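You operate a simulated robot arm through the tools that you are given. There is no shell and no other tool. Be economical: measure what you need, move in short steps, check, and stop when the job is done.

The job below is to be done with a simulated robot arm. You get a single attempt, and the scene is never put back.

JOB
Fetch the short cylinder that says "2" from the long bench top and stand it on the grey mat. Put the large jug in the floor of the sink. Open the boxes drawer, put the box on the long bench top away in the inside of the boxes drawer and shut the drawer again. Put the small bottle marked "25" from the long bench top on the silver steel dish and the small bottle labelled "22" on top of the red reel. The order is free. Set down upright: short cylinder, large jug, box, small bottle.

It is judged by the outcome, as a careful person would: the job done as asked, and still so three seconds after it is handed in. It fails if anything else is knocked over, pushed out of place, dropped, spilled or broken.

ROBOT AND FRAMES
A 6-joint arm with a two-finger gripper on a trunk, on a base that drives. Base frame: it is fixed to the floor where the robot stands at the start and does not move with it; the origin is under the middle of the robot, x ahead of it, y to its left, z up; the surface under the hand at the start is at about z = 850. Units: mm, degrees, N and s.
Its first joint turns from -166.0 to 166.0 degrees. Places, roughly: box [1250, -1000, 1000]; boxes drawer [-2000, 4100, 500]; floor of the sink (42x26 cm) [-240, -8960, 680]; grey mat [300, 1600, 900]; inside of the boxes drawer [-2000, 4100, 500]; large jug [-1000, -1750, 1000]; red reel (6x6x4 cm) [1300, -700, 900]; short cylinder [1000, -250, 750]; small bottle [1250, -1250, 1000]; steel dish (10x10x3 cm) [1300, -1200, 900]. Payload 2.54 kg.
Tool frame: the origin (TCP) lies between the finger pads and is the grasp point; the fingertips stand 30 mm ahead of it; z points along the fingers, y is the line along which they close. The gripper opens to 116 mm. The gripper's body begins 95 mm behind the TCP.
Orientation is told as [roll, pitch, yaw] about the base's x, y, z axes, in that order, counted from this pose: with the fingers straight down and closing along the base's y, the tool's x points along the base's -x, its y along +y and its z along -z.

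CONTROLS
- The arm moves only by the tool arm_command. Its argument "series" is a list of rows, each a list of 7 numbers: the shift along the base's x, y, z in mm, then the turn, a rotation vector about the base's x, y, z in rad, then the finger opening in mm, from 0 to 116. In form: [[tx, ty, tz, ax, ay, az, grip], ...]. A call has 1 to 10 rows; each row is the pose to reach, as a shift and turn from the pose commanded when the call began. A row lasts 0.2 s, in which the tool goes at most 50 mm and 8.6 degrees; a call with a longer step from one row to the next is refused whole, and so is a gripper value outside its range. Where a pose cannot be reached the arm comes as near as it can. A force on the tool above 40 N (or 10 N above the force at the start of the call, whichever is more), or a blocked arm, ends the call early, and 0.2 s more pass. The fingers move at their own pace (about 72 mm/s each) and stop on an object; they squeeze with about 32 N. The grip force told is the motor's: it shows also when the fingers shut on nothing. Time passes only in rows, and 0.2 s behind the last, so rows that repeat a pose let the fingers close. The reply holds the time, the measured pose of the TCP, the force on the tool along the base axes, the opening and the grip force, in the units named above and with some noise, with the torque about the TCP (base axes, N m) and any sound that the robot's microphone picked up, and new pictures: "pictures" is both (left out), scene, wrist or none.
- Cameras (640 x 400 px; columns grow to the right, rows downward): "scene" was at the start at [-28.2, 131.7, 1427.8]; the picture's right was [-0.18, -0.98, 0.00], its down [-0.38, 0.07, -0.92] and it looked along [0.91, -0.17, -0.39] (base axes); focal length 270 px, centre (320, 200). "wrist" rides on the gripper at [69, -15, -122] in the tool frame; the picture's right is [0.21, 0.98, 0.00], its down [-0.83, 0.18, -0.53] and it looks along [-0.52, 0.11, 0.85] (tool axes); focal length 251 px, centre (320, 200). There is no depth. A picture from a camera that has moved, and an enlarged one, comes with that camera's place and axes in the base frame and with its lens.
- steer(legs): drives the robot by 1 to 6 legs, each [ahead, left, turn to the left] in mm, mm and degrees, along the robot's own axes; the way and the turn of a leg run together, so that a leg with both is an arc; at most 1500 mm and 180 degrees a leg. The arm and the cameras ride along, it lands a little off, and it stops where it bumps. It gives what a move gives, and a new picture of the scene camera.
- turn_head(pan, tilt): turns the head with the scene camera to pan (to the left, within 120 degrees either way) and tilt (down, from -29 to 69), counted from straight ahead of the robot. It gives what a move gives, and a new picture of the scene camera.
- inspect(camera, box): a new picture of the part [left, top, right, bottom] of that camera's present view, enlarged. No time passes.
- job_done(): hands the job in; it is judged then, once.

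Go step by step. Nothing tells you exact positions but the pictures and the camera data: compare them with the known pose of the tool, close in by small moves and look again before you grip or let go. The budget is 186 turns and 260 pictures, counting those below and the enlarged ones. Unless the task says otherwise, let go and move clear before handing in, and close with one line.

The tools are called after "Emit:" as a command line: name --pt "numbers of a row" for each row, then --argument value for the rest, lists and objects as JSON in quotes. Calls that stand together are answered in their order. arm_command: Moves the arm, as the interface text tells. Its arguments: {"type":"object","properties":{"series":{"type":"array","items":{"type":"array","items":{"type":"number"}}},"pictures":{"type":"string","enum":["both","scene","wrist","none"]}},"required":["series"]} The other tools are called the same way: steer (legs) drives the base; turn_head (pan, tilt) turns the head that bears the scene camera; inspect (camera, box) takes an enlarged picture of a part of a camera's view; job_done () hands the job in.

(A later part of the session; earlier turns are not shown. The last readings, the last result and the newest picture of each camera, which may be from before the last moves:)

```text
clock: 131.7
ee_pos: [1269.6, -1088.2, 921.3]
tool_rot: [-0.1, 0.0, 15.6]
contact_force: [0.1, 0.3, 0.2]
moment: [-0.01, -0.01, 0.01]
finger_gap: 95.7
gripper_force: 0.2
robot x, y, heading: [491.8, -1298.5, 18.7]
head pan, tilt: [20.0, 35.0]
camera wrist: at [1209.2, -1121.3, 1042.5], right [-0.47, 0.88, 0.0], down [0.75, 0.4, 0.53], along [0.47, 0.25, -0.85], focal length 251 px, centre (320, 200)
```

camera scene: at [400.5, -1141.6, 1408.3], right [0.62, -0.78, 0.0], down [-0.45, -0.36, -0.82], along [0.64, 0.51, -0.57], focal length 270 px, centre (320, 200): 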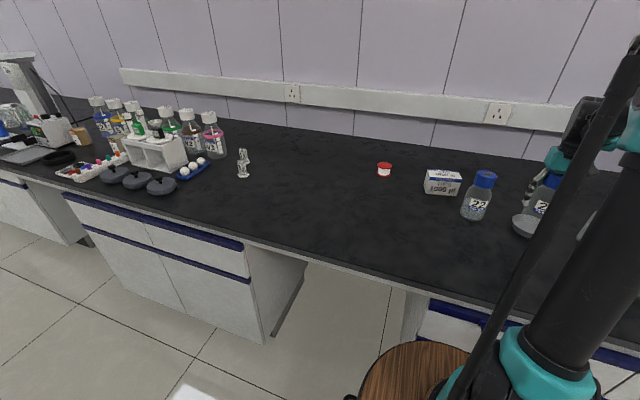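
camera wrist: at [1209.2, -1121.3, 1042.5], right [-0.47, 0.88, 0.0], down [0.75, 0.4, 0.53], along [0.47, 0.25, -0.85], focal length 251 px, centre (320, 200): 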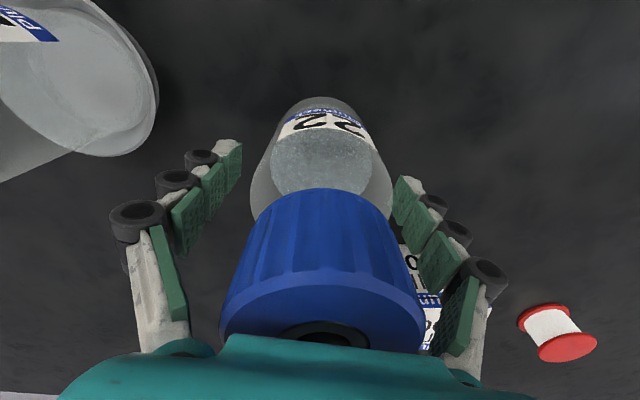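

Good. I grip and lift.

Emit:
arm_command --pt "0 0 0 0 0 0 40" --pt "0 0 0 0 0 0 40" --pt "0 0 0 0 0 0 40" --pt "0 0 40 0 0 0 40" --pt "0 0 80 0 0 0 40" --pt "0 0 120 0 0 0 40" --pt "0 0 150 0 0 0 40" --pictures "wrist"

```text
clock: 133.3
ee_pos: [1270.6, -1088.0, 1071.2]
tool_rot: [-0.2, 0.0, 15.5]
contact_force: [-0.1, -0.6, -3.9]
moment: [0.01, 0.04, -0.04]
finger_gap: 68.8
gripper_force: 32.0
robot x, y, heading: [491.2, -1299.1, 18.5]
head pan, tilt: [20.0, 35.0]
camera wrist: at [1209.2, -1122.1, 1193.4], right [-0.47, 0.88, 0.0], down [0.75, 0.4, 0.53], along [0.47, 0.25, -0.85], focal length 251 px, centre (320, 200)
```

wrist: 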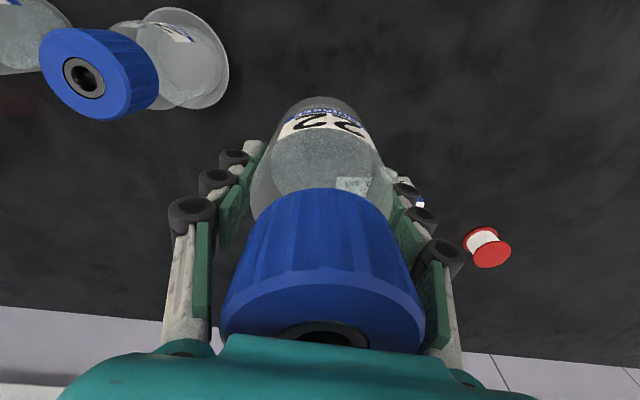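

The reel is at about (1335, -743). I carry the bottle toward it.

Emit:
arm_command --pt "5 43 0 0 0 0.06 40" --pt "10 86 0 0 0 0.12 40" --pt "15 129 0 0 0 0.18 40" --pt "20 172 0 0 0 0.24 40" --pt "25 215 0 0 0 0.3 40" --pt "30 255 0 0 0 0.36 40" --pt "35 280 0 0 0 0.4 40" --pictures "wrist"

```text
clock: 134.9
ee_pos: [1305.6, -808.0, 1072.6]
tool_rot: [-0.1, -0.1, 38.5]
contact_force: [0.0, -0.1, -3.8]
moment: [0.1, -0.02, 0.01]
finger_gap: 68.4
gripper_force: 32.0
robot x, y, heading: [491.9, -1300.1, 18.7]
head pan, tilt: [20.0, 35.0]
camera wrist: at [1262.2, -863.4, 1195.1], right [-0.78, 0.63, 0.0], down [0.53, 0.66, 0.53], along [0.34, 0.41, -0.85], focal length 251 px, centre (320, 200)
```

wrist: 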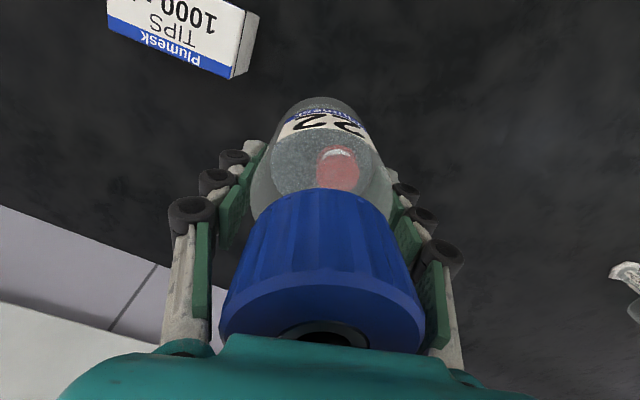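

The reel shows through the glass at about (1336, -739). I move over it and lower to just above.

Emit:
arm_command --pt "15 34 0 0 0 0 40" --pt "31 69 0 0 0 0 40" --pt "31 69 -40 0 0 0 40" --pt "31 69 -80 0 0 0 40" --pt "31 69 -100 0 0 0 40" --pictures "both"

```text
clock: 136.1
ee_pos: [1335.6, -738.5, 971.2]
tool_rot: [-0.1, 0.1, 38.5]
contact_force: [-0.7, 0.4, -3.6]
moment: [0.02, -0.03, 0.04]
finger_gap: 69.0
gripper_force: 31.9
robot x, y, heading: [491.1, -1297.7, 18.6]
head pan, tilt: [20.0, 35.0]
camera scene: at [400.5, -1141.4, 1408.3], right [0.62, -0.78, 0.0], down [-0.45, -0.36, -0.82], along [0.64, 0.51, -0.57], focal length 270 px, centre (320, 200)
camera wrist: at [1292.8, -794.2, 1093.4], right [-0.78, 0.63, 0.0], down [0.53, 0.66, 0.53], along [0.34, 0.41, -0.85], focal length 251 px, centre (320, 200)
```

scene: 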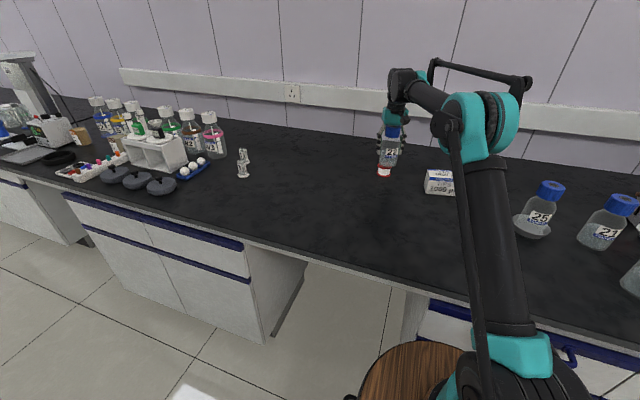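
wrist: 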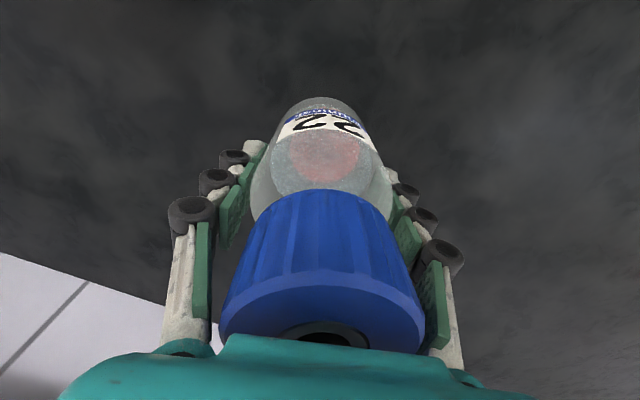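

Emit:
inspect --camera "wrist" --box '[240, 80, 400, 200]'

Emit:
inspect --camera "scene" --box '[355, 110, 435, 190]'

```text
3.33 times, centred on (320, 140) of wrist
camera zoom: at [1292.8, -794.2, 1093.4], right [-0.78, 0.63, 0.0], down [0.53, 0.66, 0.53], along [0.34, 0.41, -0.85], focal length 838 px, centre (320, 400)
```

zoom: 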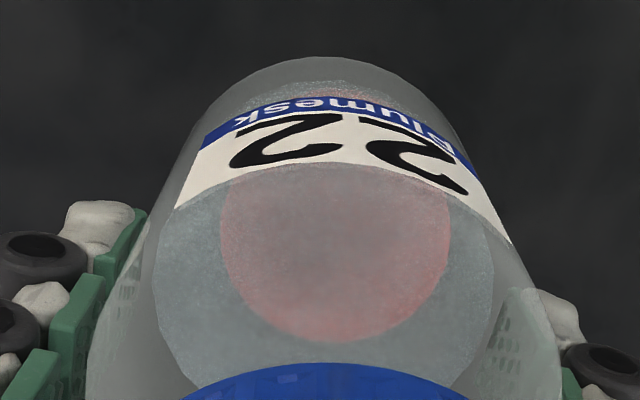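

```text
5.00 times, centred on (395, 150) of scene
camera zoom: at [400.5, -1141.4, 1408.3], right [0.62, -0.78, 0.0], down [-0.45, -0.36, -0.82], along [0.64, 0.51, -0.57], focal length 1351 px, centre (-55, 450)
```

zoom: 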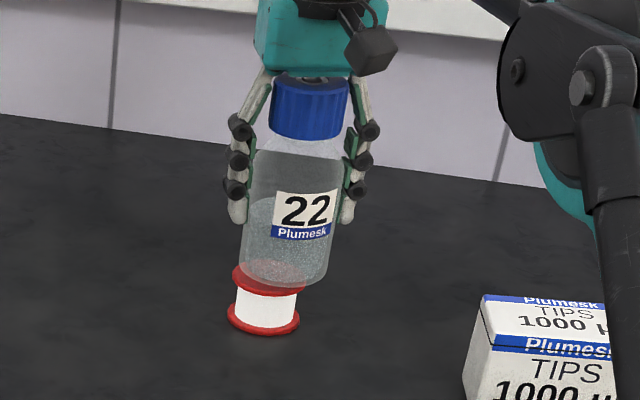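

The scene view suggests the bottle is some mm off to one side of the reel; I zoom more closely to measure.

Emit:
inspect --camera "scene" --box '[375, 145, 411, 181]'

```text
11.11 times, centred on (393, 163) of scene
camera zoom: at [400.5, -1141.4, 1408.3], right [0.62, -0.78, 0.0], down [-0.45, -0.36, -0.82], along [0.64, 0.51, -0.57], focal length 3003 px, centre (-491, 611)
```

zoom: 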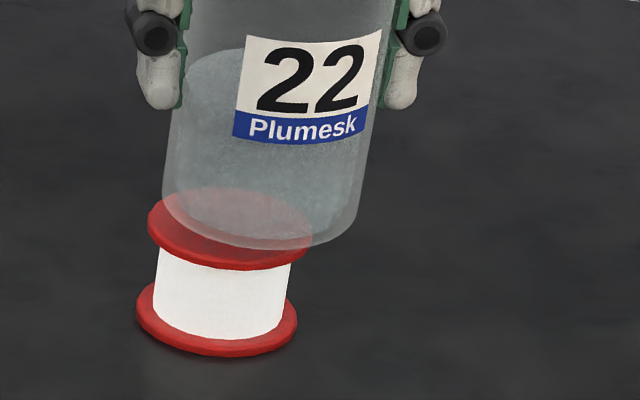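

The bottle needs to go roughly 8 mm toward image left. I shift and recheck.

Emit:
arm_command --pt "-5 6.5 0 0 0 0 40" --pt "-5 6.5 0 0 0 0 40" --pictures "none"

Emit:
inspect --camera "scene" --box '[375, 145, 411, 181]'

Emit:
inspect --camera "wrist" --box '[240, 80, 400, 200]'

```text
clock: 136.7
ee_pos: [1331.9, -732.3, 971.2]
tool_rot: [-0.1, 0.0, 38.5]
contact_force: [0.3, 0.3, -3.8]
moment: [0.02, -0.01, 0.0]
finger_gap: 68.6
gripper_force: 32.3
robot x, y, heading: [490.5, -1296.2, 18.5]
head pan, tilt: [20.0, 35.0]
```

```text
11.11 times, centred on (393, 163) of scene
camera zoom: at [400.7, -1141.4, 1408.3], right [0.62, -0.78, 0.0], down [-0.45, -0.36, -0.82], along [0.64, 0.51, -0.57], focal length 3003 px, centre (-491, 611)
```

zoom: 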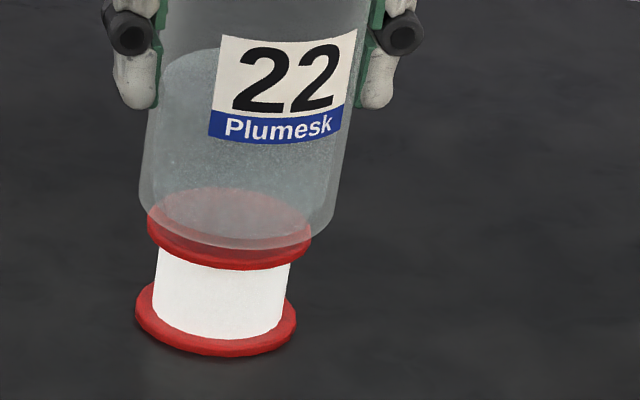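

```text
3.33 times, centred on (320, 140) of wrist
camera zoom: at [1287.9, -787.7, 1093.4], right [-0.78, 0.63, 0.0], down [0.53, 0.66, 0.53], along [0.34, 0.41, -0.85], focal length 838 px, centre (320, 400)
```

zoom: 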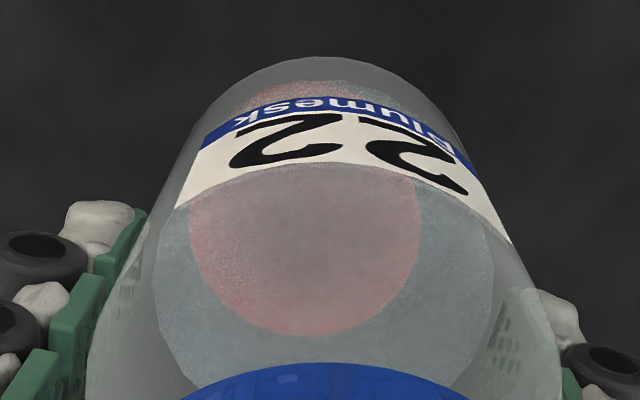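

Well centred to within a few mm (the two views differ slightly); I correct 2 mm back and lower onto the reel.

Emit:
arm_command --pt "1.5 -1.9 -4 0 0 0 40" --pt "1.5 -1.9 -7 0 0 0 40" --pt "1.5 -1.9 -9 0 0 0 40" --pt "1.5 -1.9 -11 0 0 0 40" --pictures "none"

```text
clock: 137.7
ee_pos: [1333.5, -734.3, 960.5]
tool_rot: [-0.1, 0.0, 38.5]
contact_force: [0.9, 0.5, 0.3]
moment: [0.1, -0.11, 0.02]
finger_gap: 68.8
gripper_force: 32.3
robot x, y, heading: [491.3, -1298.3, 18.8]
head pan, tilt: [20.0, 35.0]
```

Contact just begins. One millimetre more, then look before releasing.

Emit:
arm_command --pt "0 0 -1 0 0 0 40" --pictures "none"

Emit:
inspect --camera "scene" --box '[365, 125, 417, 181]'

```text
clock: 138.1
ee_pos: [1332.7, -733.7, 959.2]
tool_rot: [-0.2, 0.0, 38.5]
contact_force: [1.3, 0.7, 11.2]
moment: [0.13, -0.15, -0.01]
finger_gap: 68.7
gripper_force: 32.2
robot x, y, heading: [491.4, -1299.3, 19.0]
head pan, tilt: [20.0, 35.0]
```

```text
7.14 times, centred on (391, 153) of scene
camera zoom: at [400.2, -1141.7, 1408.3], right [0.62, -0.78, 0.0], down [-0.45, -0.36, -0.82], along [0.64, 0.51, -0.57], focal length 1930 px, centre (-187, 536)
```

zoom: 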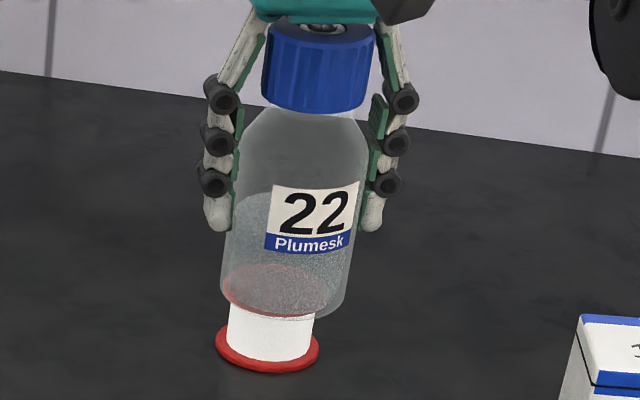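

It sits well on the reel. I release slowly and rise straight up.

Emit:
arm_command --pt "0 0 0.3 0 0 0 72" --pt "0 0 0.3 0 0 0 78" --pt "0 0 0.3 0 0 0 90" --pt "0 0 0.3 0 0 0 100" --pt "0 0 0.3 0 0 0 100" --pt "0 0 30 0 0 0 100" --pt "0 0 70 0 0 0 100" --pt "0 0 110 0 0 0 100" --pt "0 0 150 0 0 0 100" --pictures "both"

```text
clock: 140.1
ee_pos: [1333.3, -735.9, 1110.5]
tool_rot: [-0.1, 0.0, 38.5]
contact_force: [0.3, 0.8, 0.7]
moment: [0.03, -0.03, 0.02]
finger_gap: 100.0
gripper_force: 0.0
robot x, y, heading: [489.3, -1300.2, 18.7]
head pan, tilt: [20.0, 35.0]
camera scene: at [400.4, -1141.6, 1408.3], right [0.62, -0.78, 0.0], down [-0.45, -0.36, -0.82], along [0.64, 0.51, -0.57], focal length 270 px, centre (320, 200)
camera wrist: at [1289.5, -790.6, 1232.9], right [-0.78, 0.63, 0.0], down [0.53, 0.66, 0.53], along [0.34, 0.41, -0.85], focal length 251 px, centre (320, 200)
```

scene: 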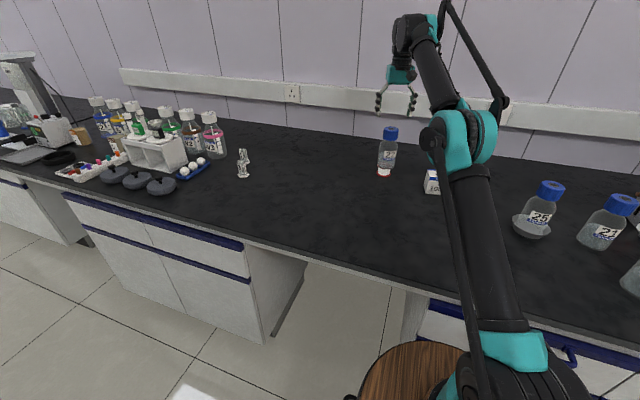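
wrist: 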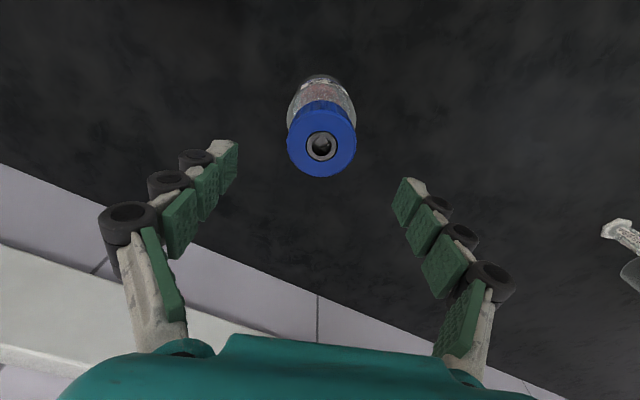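

Bottle 22 stands on the reel. I raise and move over the TIPS box to measure it.

Emit:
arm_command --pt "0 0 40 0 0 0 116" --pt "0 -45 50 0 0 -0.02 116" --pt "-5 -90 50 0 0 -0.05 116" --pt "-10 -135 50 0 0 -0.08 116" --pt "-15 -180 50 0 0 -0.1 116" --pt "-15 -225 50 0 0 -0.13 116" --pictures "wrist"

```text
clock: 141.5
ee_pos: [1316.7, -959.9, 1159.4]
tool_rot: [-0.1, 0.0, 31.1]
contact_force: [-0.6, 0.2, 0.0]
moment: [-0.1, -0.05, 0.03]
finger_gap: 115.8
gripper_force: 0.1
out of reach, approached as far as the arm can: row 1
robot x, y, heading: [495.3, -1299.0, 18.6]
head pan, tilt: [20.0, 35.0]
camera wrist: at [1266.3, -1008.1, 1281.3], right [-0.69, 0.73, 0.0], down [0.61, 0.58, 0.53], along [0.39, 0.37, -0.85], focal length 251 px, centre (320, 200)
```

wrist: 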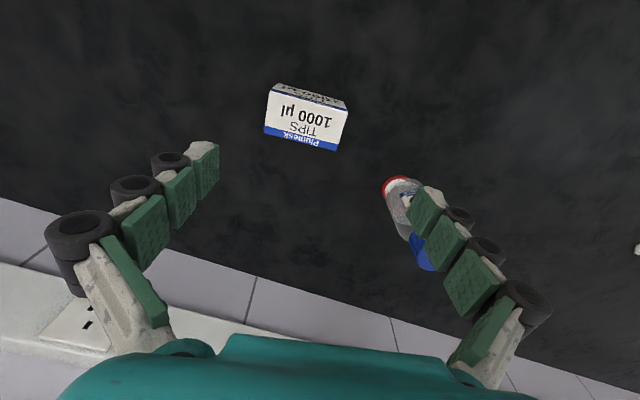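

The box is about 110×60×58 mm, centred at (1351, -955), so I need to grip across its short side. I rotate the tool by -90°.

Emit:
arm_command --pt "0 0 -5 0 0 -0.146 100" --pt "0 0 -10 0 0 -0.292 100" --pt "0 0 -15 0 0 -0.438 100" --pt "0 0 -20 0 0 -0.584 100" --pt "0 0 -25 0 0 -0.73 100" --pt "0 0 -30 0 0 -0.876 100" --pt "0 0 -35 0 0 -1.022 100" --pt "0 0 -40 0 0 -1.168 100" --pt "0 0 -45 0 0 -1.314 100" --pt "0 0 -50 0 0 -1.46 100" --pictures "wrist"

```text
clock: 143.7
ee_pos: [1318.0, -958.8, 1109.9]
tool_rot: [-0.1, 0.0, -52.8]
contact_force: [0.7, 0.2, 0.2]
moment: [-0.01, -0.02, 0.0]
finger_gap: 99.9
gripper_force: 0.1
robot x, y, heading: [493.2, -1301.5, 18.9]
head pan, tilt: [20.0, 35.0]
camera wrist: at [1265.5, -913.9, 1231.9], right [0.65, 0.76, 0.0], down [0.64, -0.55, 0.53], along [0.41, -0.35, -0.85], focal length 251 px, centre (320, 200)
```

wrist: 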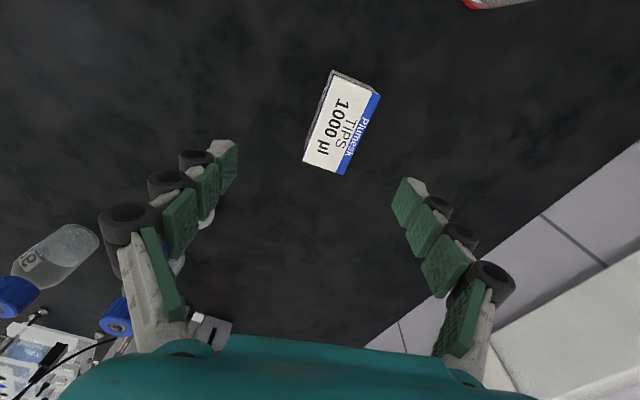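

Box centre refined to (1355, -957), long axis at 120°. I align and descend to just above it.

Emit:
arm_command --pt "18 1 -20 0 0 -0.063 95" --pt "37 2 -50 0 0 -0.126 95" --pt "37 2 -95 0 0 -0.126 95" --pt "37 2 -135 0 0 -0.126 95" --pictures "wrist"

```text
clock: 144.7
ee_pos: [1355.0, -957.4, 974.4]
tool_rot: [-0.2, 0.0, -60.0]
contact_force: [-0.6, -0.2, -0.7]
moment: [-0.01, 0.0, -0.01]
finger_gap: 95.0
gripper_force: 0.1
robot x, y, heading: [491.9, -1301.8, 19.0]
head pan, tilt: [20.0, 35.0]
camera wrist: at [1308.6, -905.9, 1096.1], right [0.74, 0.68, 0.0], down [0.57, -0.62, 0.53], along [0.36, -0.39, -0.85], focal length 251 px, centre (320, 200)
```

wrist: 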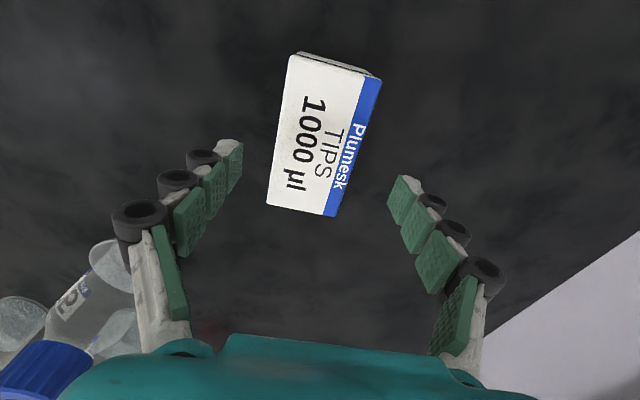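

Centred between the fingers. I descend to z=886 and grip.

Emit:
arm_command --pt "0 -3 -40 0 0 -0.015 95" --pt "0 -3 -75 0 0 -0.015 95" --pt "0 -3 -88 0 0 -0.015 95" --pictures "wrist"

Emit:
arm_command --pt "0 0 0 0 0 0 40" --pt "0 0 0 0 0 0 40" --pt "0 0 0 0 0 0 40" --pt "0 0 40 0 0 0 40" --pt "0 0 80 0 0 0 40" --pt "0 0 120 0 0 0 40" --pt "0 0 160 0 0 0 40" --pictures "wrist"

```text
clock: 145.5
ee_pos: [1355.3, -960.8, 887.0]
tool_rot: [-0.1, 0.0, -60.8]
contact_force: [0.1, 1.0, 0.3]
moment: [0.01, 0.01, 0.01]
finger_gap: 94.8
gripper_force: 0.0
robot x, y, heading: [494.9, -1298.8, 18.7]
head pan, tilt: [20.0, 35.0]
camera wrist: at [1309.2, -907.7, 1008.2], right [0.75, 0.67, 0.0], down [0.56, -0.63, 0.53], along [0.35, -0.4, -0.85], focal length 251 px, centre (320, 200)
```

wrist: 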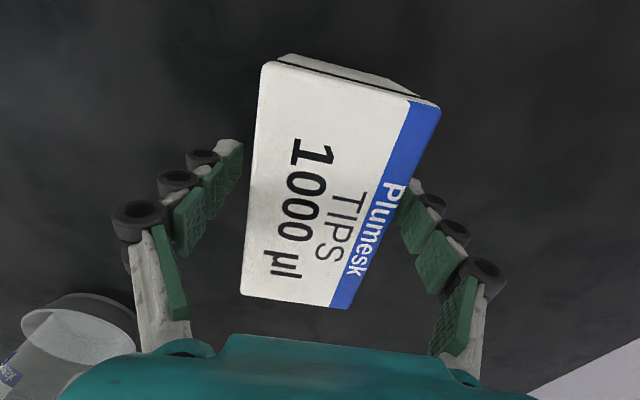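

```text
clock: 147.1
ee_pos: [1354.3, -960.5, 1047.3]
tool_rot: [-0.1, 0.0, -60.7]
contact_force: [0.0, -0.5, -0.7]
moment: [-0.02, 0.06, 0.01]
finger_gap: 59.0
gripper_force: 32.2
robot x, y, heading: [489.4, -1296.9, 18.6]
head pan, tilt: [20.0, 35.0]
camera wrist: at [1309.2, -907.1, 1169.0], right [0.75, 0.67, 0.0], down [0.56, -0.63, 0.53], along [0.35, -0.4, -0.85], focal length 251 px, centre (320, 200)
```

wrist: 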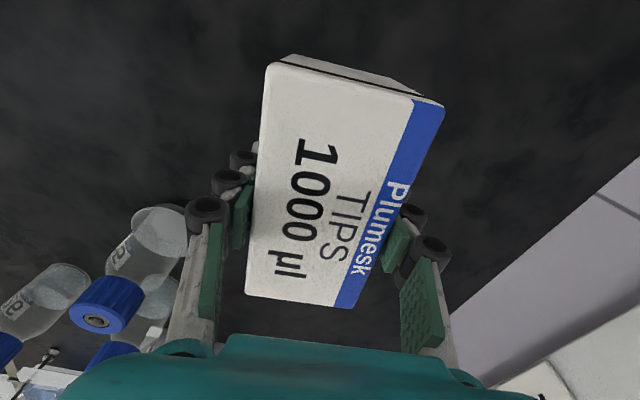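

The box is held. I raise and retract it, rotating the tool back.

Emit:
arm_command --pt "-10 -8 40 0 0 0.138 40" --pt "-30 -24 70 0 0 0.276 40" --pt "-58 -45 95 0 0 0.414 40" --pt "-86 -67 110 0 0 0.552 40" --pt "-114 -89 125 0 0 0.69 40" --pt "-142 -111 135 0 0 0.828 40" --pt "-170 -133 140 0 0 0.966 40" --pt "-198 -155 145 0 0 1.104 40" --pt "-226 -176 150 0 0 1.242 40" --pt "-253 -197 150 0 0 1.38 40" --pictures "both"

```text
clock: 149.3
ee_pos: [1102.9, -1158.8, 1196.8]
tool_rot: [0.0, 0.0, 18.4]
contact_force: [0.2, 0.1, -1.9]
moment: [0.0, 0.01, 0.0]
finger_gap: 58.9
gripper_force: 31.8
robot x, y, heading: [492.5, -1297.0, 18.7]
head pan, tilt: [20.0, 35.0]
camera scene: at [400.9, -1141.4, 1408.3], right [0.62, -0.78, 0.0], down [-0.45, -0.36, -0.82], along [0.64, 0.51, -0.57], focal length 270 px, centre (320, 200)
camera wrist: at [1042.6, -1194.5, 1318.6], right [-0.51, 0.86, 0.0], down [0.72, 0.44, 0.53], along [0.46, 0.27, -0.85], focal length 251 px, centre (320, 200)
```

scene: 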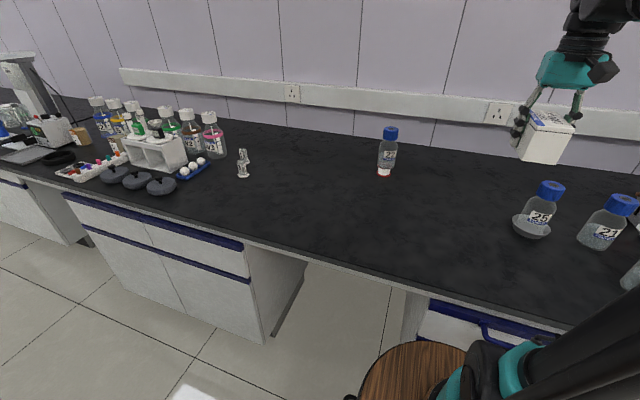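
wrist: 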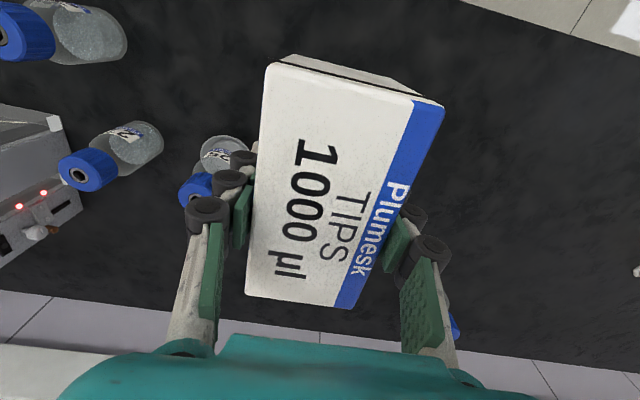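

Now I back off, turn left, and drive down the aisle to the drawer.

Emit:
steer --legs '[[-170, 0, 0], [0, 0, 89.7], [1480, 0, 0], [1480, 0, 0], [1400, 0, 0]]'

Emit:
turn_head --pan 20 --tilt 40

```text
clock: 175.1
ee_pos: [-1212.7, 3401.8, 1197.9]
tool_rot: [0.0, 0.0, 108.3]
contact_force: [-0.4, 0.7, -1.4]
moment: [0.03, -0.01, 0.0]
finger_gap: 58.8
gripper_force: 32.8
robot x, y, heading: [-1072.7, 2791.7, 108.8]
head pan, tilt: [20.0, 35.0]
camera scene: at [-1231.0, 2699.2, 1408.3], right [0.78, 0.62, 0.0], down [0.36, -0.45, -0.82], along [-0.51, 0.64, -0.57], focal length 270 px, centre (320, 200)
```

scene: 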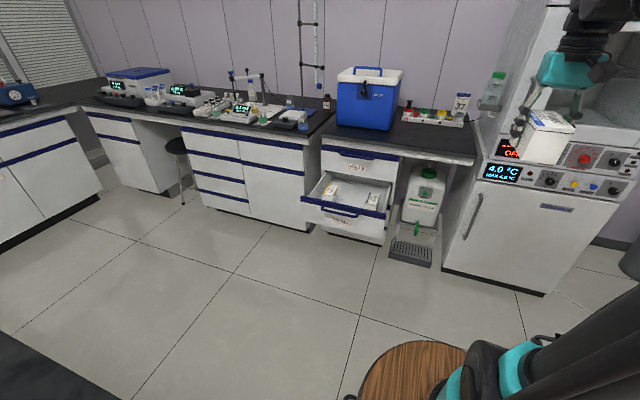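

```text
clock: 175.8
ee_pos: [-1211.9, 3402.9, 1196.5]
tool_rot: [-0.1, 0.0, 108.3]
contact_force: [-0.5, 0.1, -1.9]
moment: [0.0, 0.01, 0.0]
finger_gap: 59.2
gripper_force: 31.9
robot x, y, heading: [-1072.2, 2791.1, 108.8]
head pan, tilt: [20.0, 40.0]
camera scene: at [-1229.1, 2696.9, 1400.7], right [0.78, 0.62, 0.0], down [0.4, -0.5, -0.77], along [-0.48, 0.6, -0.64], focal length 270 px, centre (320, 200)
```

scene: 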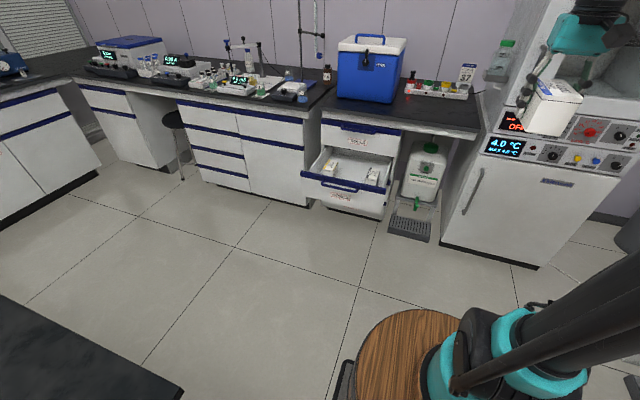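

The drawer is still open. I drive 310 mm further ahead.

Emit:
steer --legs '[[310, 0, 0]]'

Emit:
inspect --camera "scene" --box '[270, 100, 430, 260]'

```text
clock: 177.9
ee_pos: [-1312.1, 3698.0, 1197.0]
tool_rot: [-0.2, -0.1, 108.4]
contact_force: [-0.2, 0.5, -1.0]
moment: [-0.04, -0.02, -0.01]
finger_gap: 58.9
gripper_force: 31.9
robot x, y, heading: [-1170.6, 3086.7, 108.6]
head pan, tilt: [20.0, 40.0]
camera scene: at [-1328.4, 2991.7, 1400.7], right [0.78, 0.63, 0.0], down [0.4, -0.5, -0.77], along [-0.48, 0.6, -0.64], focal length 270 px, centre (320, 200)
```

scene: 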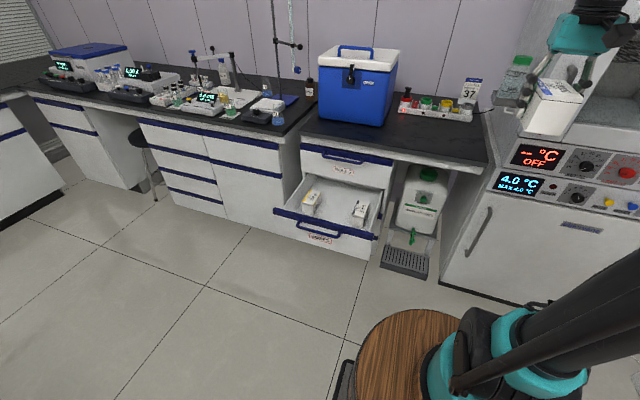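

```text
2.50 times, centred on (350, 180) of scene
camera zoom: at [-1328.4, 2991.7, 1400.7], right [0.78, 0.63, 0.0], down [0.4, -0.5, -0.77], along [-0.48, 0.6, -0.64], focal length 676 px, centre (245, 250)
```

zoom: 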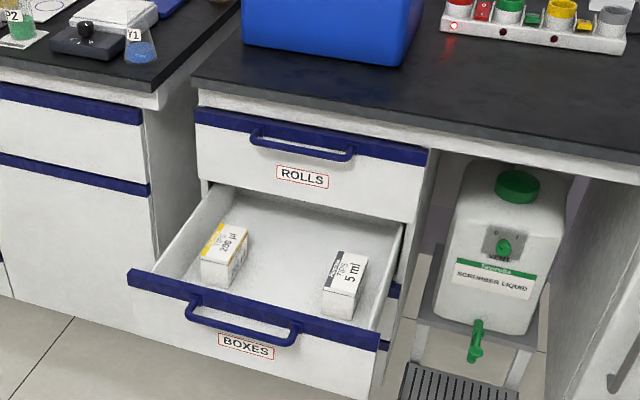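

The gap between the two boxes is centred near a point (-1848, 3746). I move the held box left first, then over the drawer while descending.

Emit:
arm_command --pt "-46.5 -15.5 0 0 0 0 40" --pt "-93 -31 0 0 0 0 40" --pt "-139.5 -46.5 0 0 0 0 40" --pt "-186 -62 0 0 0 0 40" --pt "-232.5 -77.5 0 0 0 0 40" --pt "-279 -93 0 0 0 0 40" --pt "-325.5 -108.5 0 0 0 0 40" --pt "-372 -124 0 0 0 0 40" --pt "-418.5 -139.5 0 0 0 0 40" --pt "-465 -155 0 0 0 0 40" --pictures "none"

Emit:
arm_command --pt "-10 30 -35 0 0 0 40" --pt "-20 60 -70 0 0 0 40" --pt "-30 90 -105 0 0 0 40" --pt "-40 120 -140 0 0 0 40" --pt "-50 150 -175 0 0 0 40" --pt "-60 178 -210 0 0 0 40" --pt "-70 204 -245 0 0 0 40" --pictures "both"

```text
clock: 180.1
ee_pos: [-1776.6, 3542.9, 1196.8]
tool_rot: [-0.1, 0.0, 108.4]
contact_force: [1.3, 0.0, -1.6]
moment: [0.02, 0.06, 0.0]
finger_gap: 59.1
gripper_force: 31.7
robot x, y, heading: [-1170.9, 3089.2, 108.6]
head pan, tilt: [20.0, 40.0]
```

```text
clock: 181.7
ee_pos: [-1846.5, 3745.3, 952.3]
tool_rot: [-0.1, 0.0, 108.5]
contact_force: [-0.2, -0.8, -0.4]
moment: [0.07, 0.03, -0.02]
finger_gap: 58.8
gripper_force: 32.0
robot x, y, heading: [-1171.8, 3090.1, 108.6]
head pan, tilt: [20.0, 40.0]
camera scene: at [-1328.2, 2991.3, 1400.7], right [0.78, 0.63, 0.0], down [0.4, -0.5, -0.77], along [-0.48, 0.6, -0.64], focal length 270 px, centre (320, 200)
camera wrist: at [-1810.8, 3684.4, 1074.7], right [-0.86, -0.51, 0.0], down [-0.43, 0.73, 0.53], along [-0.27, 0.46, -0.85], focal length 251 px, centre (320, 200)
```

scene: 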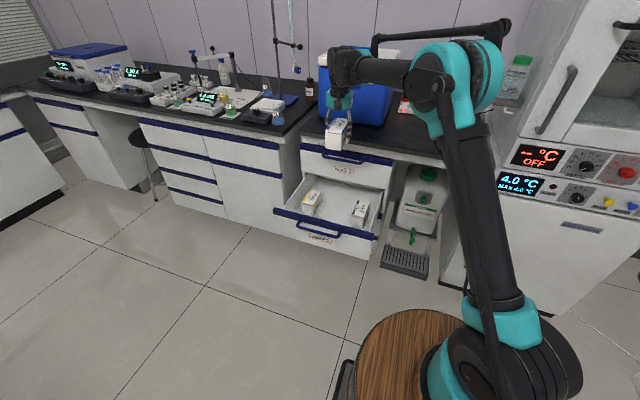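
wrist: 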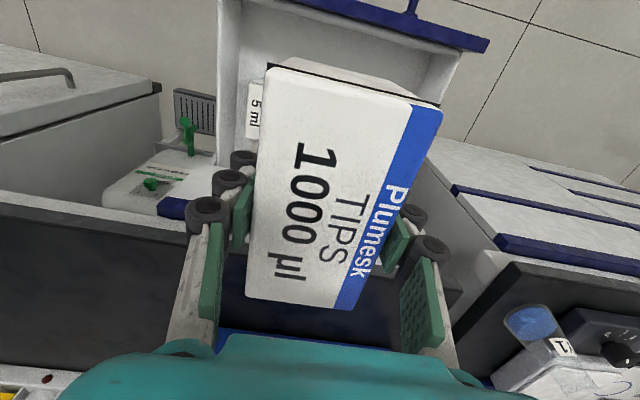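

The held box is over the gap. I lower toward the drawer.

Emit:
arm_command --pt "0 0 -45 0 0 0 40" --pt "0 0 -90 0 0 0 40" --pt "0 0 -135 0 0 0 40" --pt "0 0 -180 0 0 0 40" --pt "0 0 -225 0 0 0 40" --pt "0 0 -265 0 0 0 40" --pictures "both"

Emit:
inspect --camera "scene" --box '[270, 130, 400, 260]'

```text
clock: 183.1
ee_pos: [-1849.7, 3747.1, 687.4]
tool_rot: [-0.1, 0.0, 108.3]
contact_force: [-0.7, 0.5, -1.4]
moment: [-0.01, 0.0, -0.01]
finger_gap: 59.1
gripper_force: 31.7
robot x, y, heading: [-1172.2, 3089.4, 108.7]
head pan, tilt: [20.0, 40.0]
camera scene: at [-1328.4, 2991.6, 1400.7], right [0.78, 0.63, 0.0], down [0.4, -0.5, -0.77], along [-0.48, 0.6, -0.64], focal length 270 px, centre (320, 200)
camera wrist: at [-1811.1, 3685.2, 808.6], right [-0.86, -0.51, 0.0], down [-0.43, 0.73, 0.53], along [-0.27, 0.46, -0.85], focal length 251 px, centre (320, 200)
```

scene: 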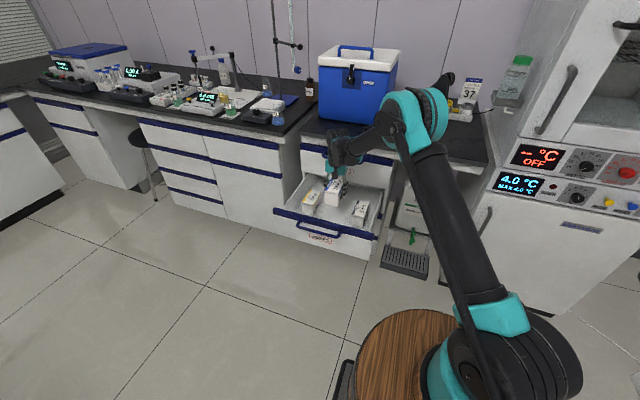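
wrist: 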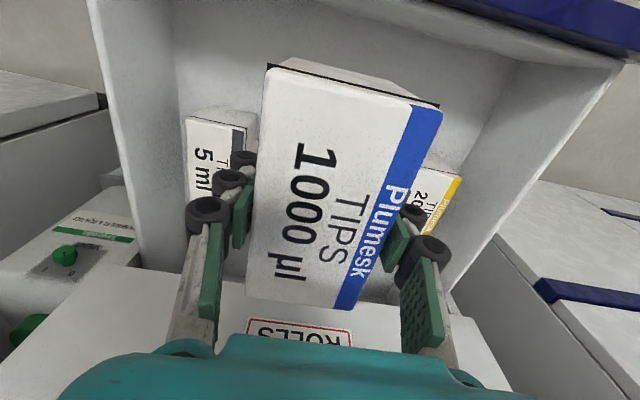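

```text
3.08 times, centred on (335, 195) of scene
camera zoom: at [-1328.4, 2991.6, 1400.7], right [0.78, 0.63, 0.0], down [0.4, -0.5, -0.77], along [-0.48, 0.6, -0.64], focal length 832 px, centre (274, 215)
```

zoom: 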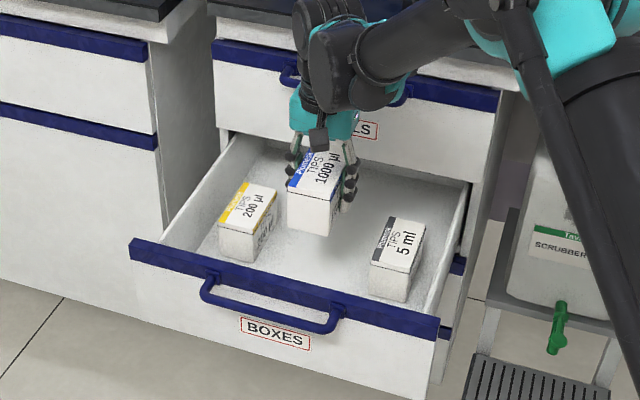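

Clearances to both neighbours look fine (25–40 mm). I lower further until contact.

Emit:
arm_command --pt "0 0 -40 0 0 0 40" --pt "0 0 -80 0 0 0 40" --pt "0 0 -95 0 0 0 40" --pt "0 0 -105 0 0 0 40" --pt "0 0 -111 0 0 0 40" --pt "0 0 -117 0 0 0 40" --pt "0 0 -123 0 0 0 40" --pictures "both"

```text
clock: 184.7
ee_pos: [-1847.9, 3745.5, 564.7]
tool_rot: [-0.2, -0.1, 108.4]
contact_force: [0.3, 0.0, -1.6]
moment: [0.04, 0.0, -0.01]
finger_gap: 59.0
gripper_force: 31.6
robot x, y, heading: [-1175.7, 3087.9, 108.6]
head pan, tilt: [20.0, 40.0]
camera scene: at [-1328.5, 2991.7, 1400.7], right [0.78, 0.63, 0.0], down [0.4, -0.5, -0.77], along [-0.48, 0.6, -0.64], focal length 270 px, centre (320, 200)
camera wrist: at [-1811.3, 3685.4, 686.1], right [-0.86, -0.51, 0.0], down [-0.43, 0.73, 0.53], along [-0.27, 0.46, -0.85], focal length 251 px, centre (320, 200)
```

scene: 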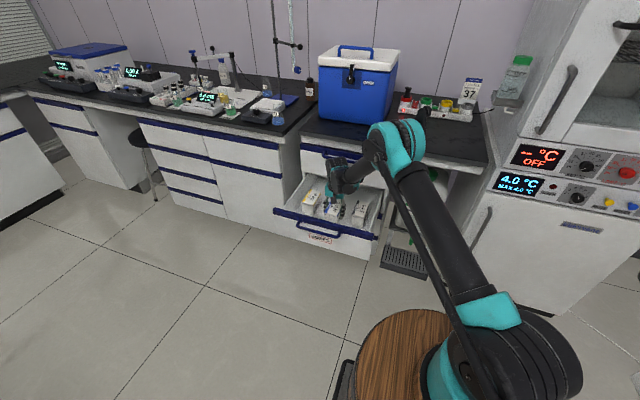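
wrist: 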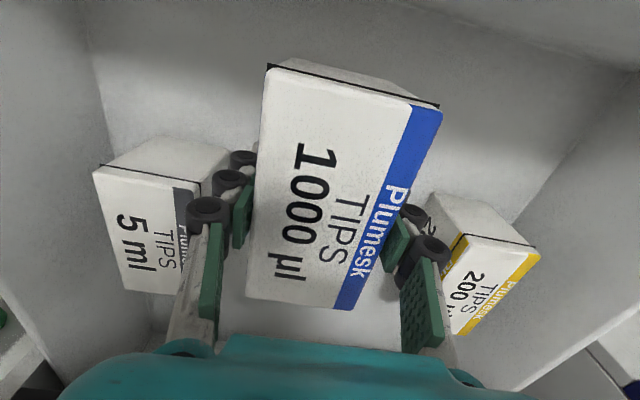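

Still no contact; I continue in small steps.

Emit:
arm_command --pt "0 0 -5 0 0 0 40" --pt "0 0 -10 0 0 0 40" --pt "0 0 -14 0 0 0 40" --pt "0 0 -18 0 0 0 40" --pt "0 0 -22 0 0 0 40" --pt "0 0 -26 0 0 0 40" --pt "0 0 -30 0 0 0 40" --pictures "wrist"

```text
clock: 186.3
ee_pos: [-1848.3, 3747.2, 534.4]
tool_rot: [-0.1, 0.0, 108.4]
contact_force: [-0.2, 0.2, -0.8]
moment: [0.02, 0.01, 0.0]
finger_gap: 59.0
gripper_force: 31.6
robot x, y, heading: [-1173.1, 3087.1, 108.8]
head pan, tilt: [20.0, 40.0]
camera wrist: at [-1811.4, 3685.5, 656.1], right [-0.86, -0.51, 0.0], down [-0.43, 0.73, 0.53], along [-0.27, 0.46, -0.85], focal length 251 px, centre (320, 200)
```

wrist: 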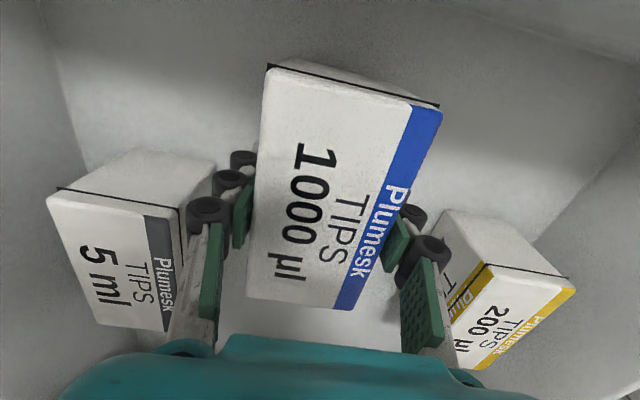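

Still descending, no contact; continuing.

Emit:
arm_command --pt "0 0 -4 0 0 0 40" --pt "0 0 -8 0 0 0 40" --pt "0 0 -12 0 0 0 40" --pt "0 0 -16 0 0 0 40" --pt "0 0 -20 0 0 0 40" --pt "0 0 -24 0 0 0 40" --pt "0 0 -28 0 0 0 40" --pt "0 0 -32 0 0 0 40" --pictures "wrist"

```text
clock: 188.1
ee_pos: [-1848.4, 3746.3, 505.1]
tool_rot: [-0.1, -0.1, 108.4]
contact_force: [1.8, 0.8, 24.5]
moment: [-0.09, 0.31, 0.0]
finger_gap: 59.2
gripper_force: 32.0
robot x, y, heading: [-1171.9, 3089.5, 108.7]
head pan, tilt: [20.0, 40.0]
stopped in row 8: the force on the tool passed its limit at 48 N (the readings are from after the stop); the commanded pose is now the measured one
camera wrist: at [-1811.5, 3685.6, 626.8], right [-0.86, -0.51, 0.0], down [-0.43, 0.73, 0.53], along [-0.27, 0.46, -0.84], focal length 251 px, centre (320, 200)
```

wrist: 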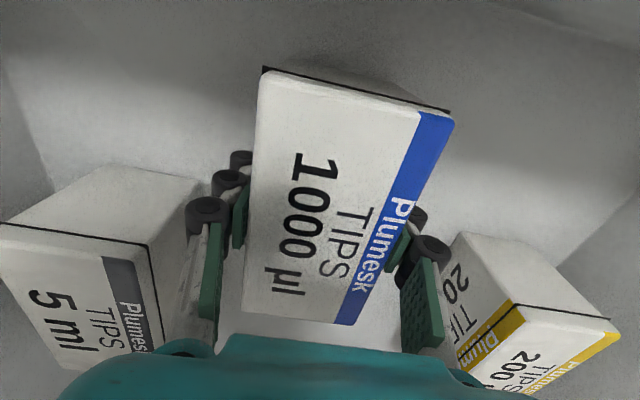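

The box rests on the drawer floor. I release with a limited opening and rise.

Emit:
arm_command --pt "0 0 1 0 0 0 64" --pt "0 0 1 0 0 0 74" --pt "0 0 1 0 0 0 78" --pt "0 0 1 0 0 0 78" --pt "0 0 35 0 0 0 78" --pt "0 0 80 0 0 0 78" --pt "0 0 125 0 0 0 78" --pt "0 0 170 0 0 0 78" --pt "0 0 215 0 0 0 78" --pictures "wrist"

```text
clock: 190.1
ee_pos: [-1847.4, 3746.5, 719.4]
tool_rot: [0.0, -0.1, 108.4]
contact_force: [-1.2, -0.4, -0.5]
moment: [-0.01, 0.02, -0.04]
finger_gap: 77.9
gripper_force: 0.0
robot x, y, heading: [-1169.7, 3089.7, 108.6]
head pan, tilt: [20.0, 40.0]
camera wrist: at [-1810.6, 3685.4, 840.6], right [-0.86, -0.51, 0.0], down [-0.43, 0.73, 0.53], along [-0.27, 0.46, -0.85], focal length 251 px, centre (320, 200)
```

wrist: 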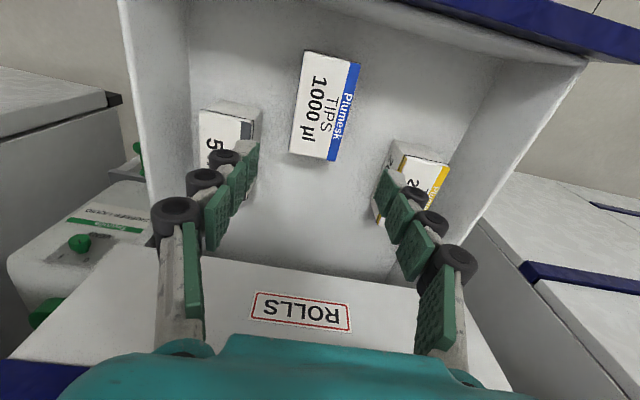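

The box stands upright in the drawer. I retreat in front of the drawer, close the fingers and tilt the tool a bit to push it shut.

Emit:
arm_command --pt "15 -44 0 0 0 0 40" --pt "29 -88 0 0 0 0 0" --pt "44 -132 0 0.123 0.041 0 0" --pt "58 -176 0 0.247 0.083 0 0" --pt "73 -220 0 0.37 0.124 0 0" --pt "86 -258 0 0.493 0.165 0 0" --pictures "none"

Emit:
arm_command --pt "0 0 -40 0 0 0 0" --pt "0 0 -80 0 0 0 0" --pt "0 0 -122 0 0 0 0" --pictures "both"

```text
clock: 191.5
ee_pos: [-1762.8, 3488.6, 718.5]
tool_rot: [0.0, -29.8, 108.3]
contact_force: [0.0, -0.1, -0.1]
moment: [-0.02, 0.0, -0.04]
finger_gap: 0.1
gripper_force: 28.5
robot x, y, heading: [-1175.5, 3086.5, 108.8]
head pan, tilt: [20.0, 40.0]
```

```text
clock: 192.3
ee_pos: [-1780.4, 3490.8, 610.2]
tool_rot: [-0.1, -29.7, 108.4]
contact_force: [0.5, -1.3, 0.5]
moment: [0.01, 0.06, -0.02]
finger_gap: 0.0
gripper_force: 29.0
out of reach, approached as far as the arm can: row 3
robot x, y, heading: [-1168.0, 3088.2, 108.8]
head pan, tilt: [20.0, 40.0]
camera scene: at [-1328.4, 2991.6, 1400.7], right [0.78, 0.63, 0.0], down [0.4, -0.5, -0.77], along [-0.48, 0.6, -0.64], focal length 270 px, centre (320, 200)
camera wrist: at [-1727.4, 3380.3, 681.7], right [-0.87, -0.48, -0.11], down [-0.32, 0.37, 0.87], along [-0.38, 0.79, -0.48], focal length 251 px, centre (320, 200)
```

scene: 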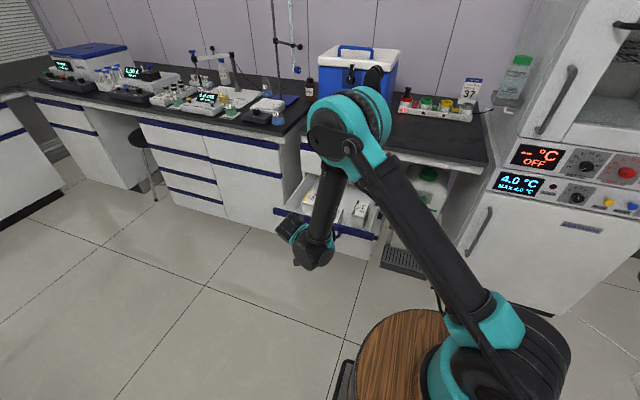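
wrist: 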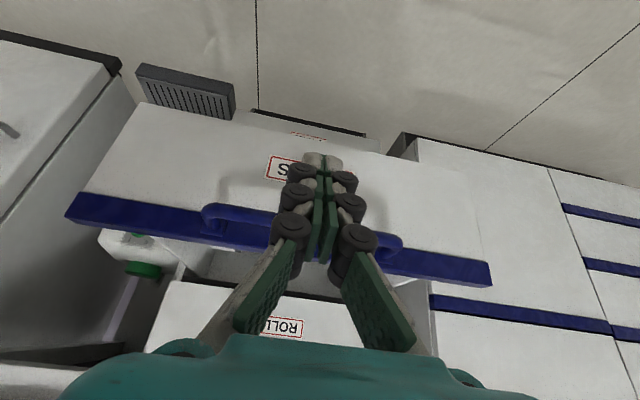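

The closed fingers face the bar. I push the drawer in along its direction.

Emit:
arm_command --pt "-9.5 28.4 -4 0 0 0 0" --pt "-19 56.9 -10 0 0 0 0" --pt "-28.5 85.3 -14 0 0 0 0" --pt "-38 113.8 -14 0 0 0 0" --pt "-47.5 142.2 -14 0 0 0 0" --pt "-57 170.6 -14 0 0 0 0" --pt "-66.6 199 -14 0 0 0 0" --pt "-76 227.5 -14 0 0 0 0" --pt "-85.6 256 -14 0 0 0 0" --pt "-95 284.4 -14 0 0 0 0" --pictures "both"

```text
clock: 194.5
ee_pos: [-1877.6, 3775.6, 596.5]
tool_rot: [0.0, -29.8, 108.6]
contact_force: [-0.5, -0.4, 0.1]
moment: [-0.02, -0.01, -0.02]
finger_gap: 0.0
gripper_force: 28.4
robot x, y, heading: [-1170.3, 3086.3, 108.8]
head pan, tilt: [20.0, 40.0]
camera scene: at [-1328.5, 2991.5, 1400.7], right [0.78, 0.63, 0.0], down [0.4, -0.5, -0.77], along [-0.48, 0.6, -0.64], focal length 270 px, centre (320, 200)
camera wrist: at [-1823.4, 3666.3, 667.0], right [-0.87, -0.49, -0.11], down [-0.32, 0.37, 0.87], along [-0.38, 0.79, -0.47], focal length 251 px, centre (320, 200)
```

scene: 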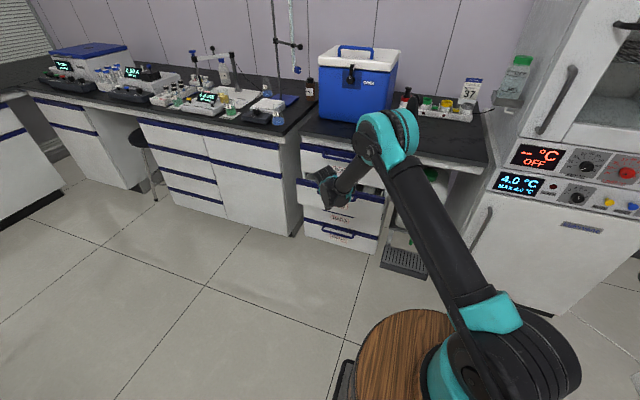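
wrist: 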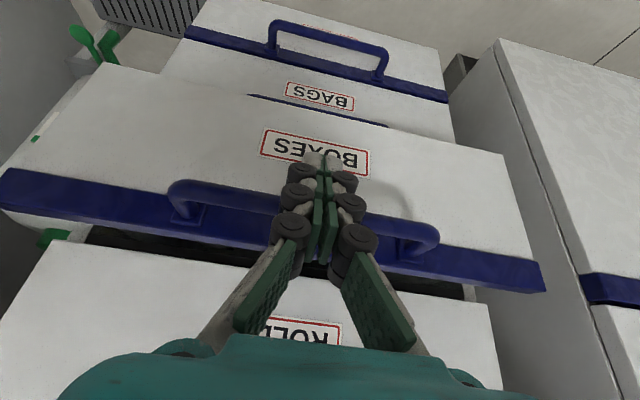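

The drawer is closing; about 90 mm remain. I continue more slowly.

Emit:
arm_command --pt "-8 24 0 0 0 0 0" --pt "-16 47 0 0 0 0 0" --pt "-22 66 0 0 0 0 0" --pt "-25 76 0 0 0 0 0" --pt "-28 84 0 0 0 0 0" --pt "-30 90 0 0 0 0 0" --pt "-32 96 0 0 0 0 0" --pt "-34 102 0 0 0 0 0" --pictures "both"

```text
clock: 195.7
ee_pos: [-1903.1, 3852.0, 594.2]
tool_rot: [-0.1, -29.4, 108.4]
contact_force: [0.6, -0.6, 0.0]
moment: [0.03, 0.03, -0.02]
finger_gap: 0.1
gripper_force: 28.6
robot x, y, heading: [-1174.0, 3089.0, 108.5]
head pan, tilt: [20.0, 40.0]
stopped in row 5: the force on the tool passed its limit at 55 N (the readings are from after the stop); the commanded pose is now the measured one
camera scene: at [-1328.3, 2991.3, 1400.7], right [0.78, 0.63, 0.0], down [0.4, -0.5, -0.77], along [-0.48, 0.6, -0.64], focal length 270 px, centre (320, 200)
camera wrist: at [-1849.7, 3742.5, 666.9], right [-0.87, -0.49, -0.11], down [-0.32, 0.38, 0.87], along [-0.38, 0.79, -0.48], focal length 251 px, centre (320, 200)
```

scene: 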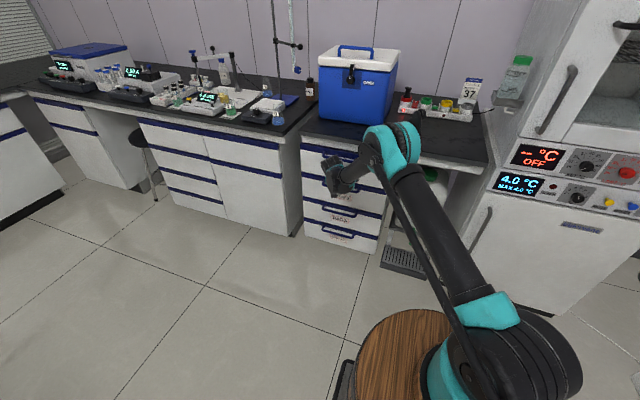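
wrist: 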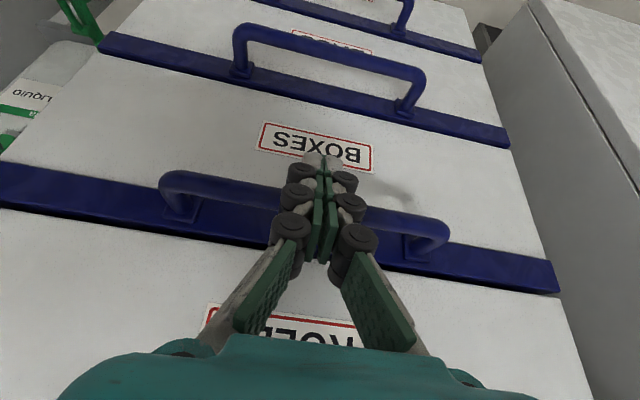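

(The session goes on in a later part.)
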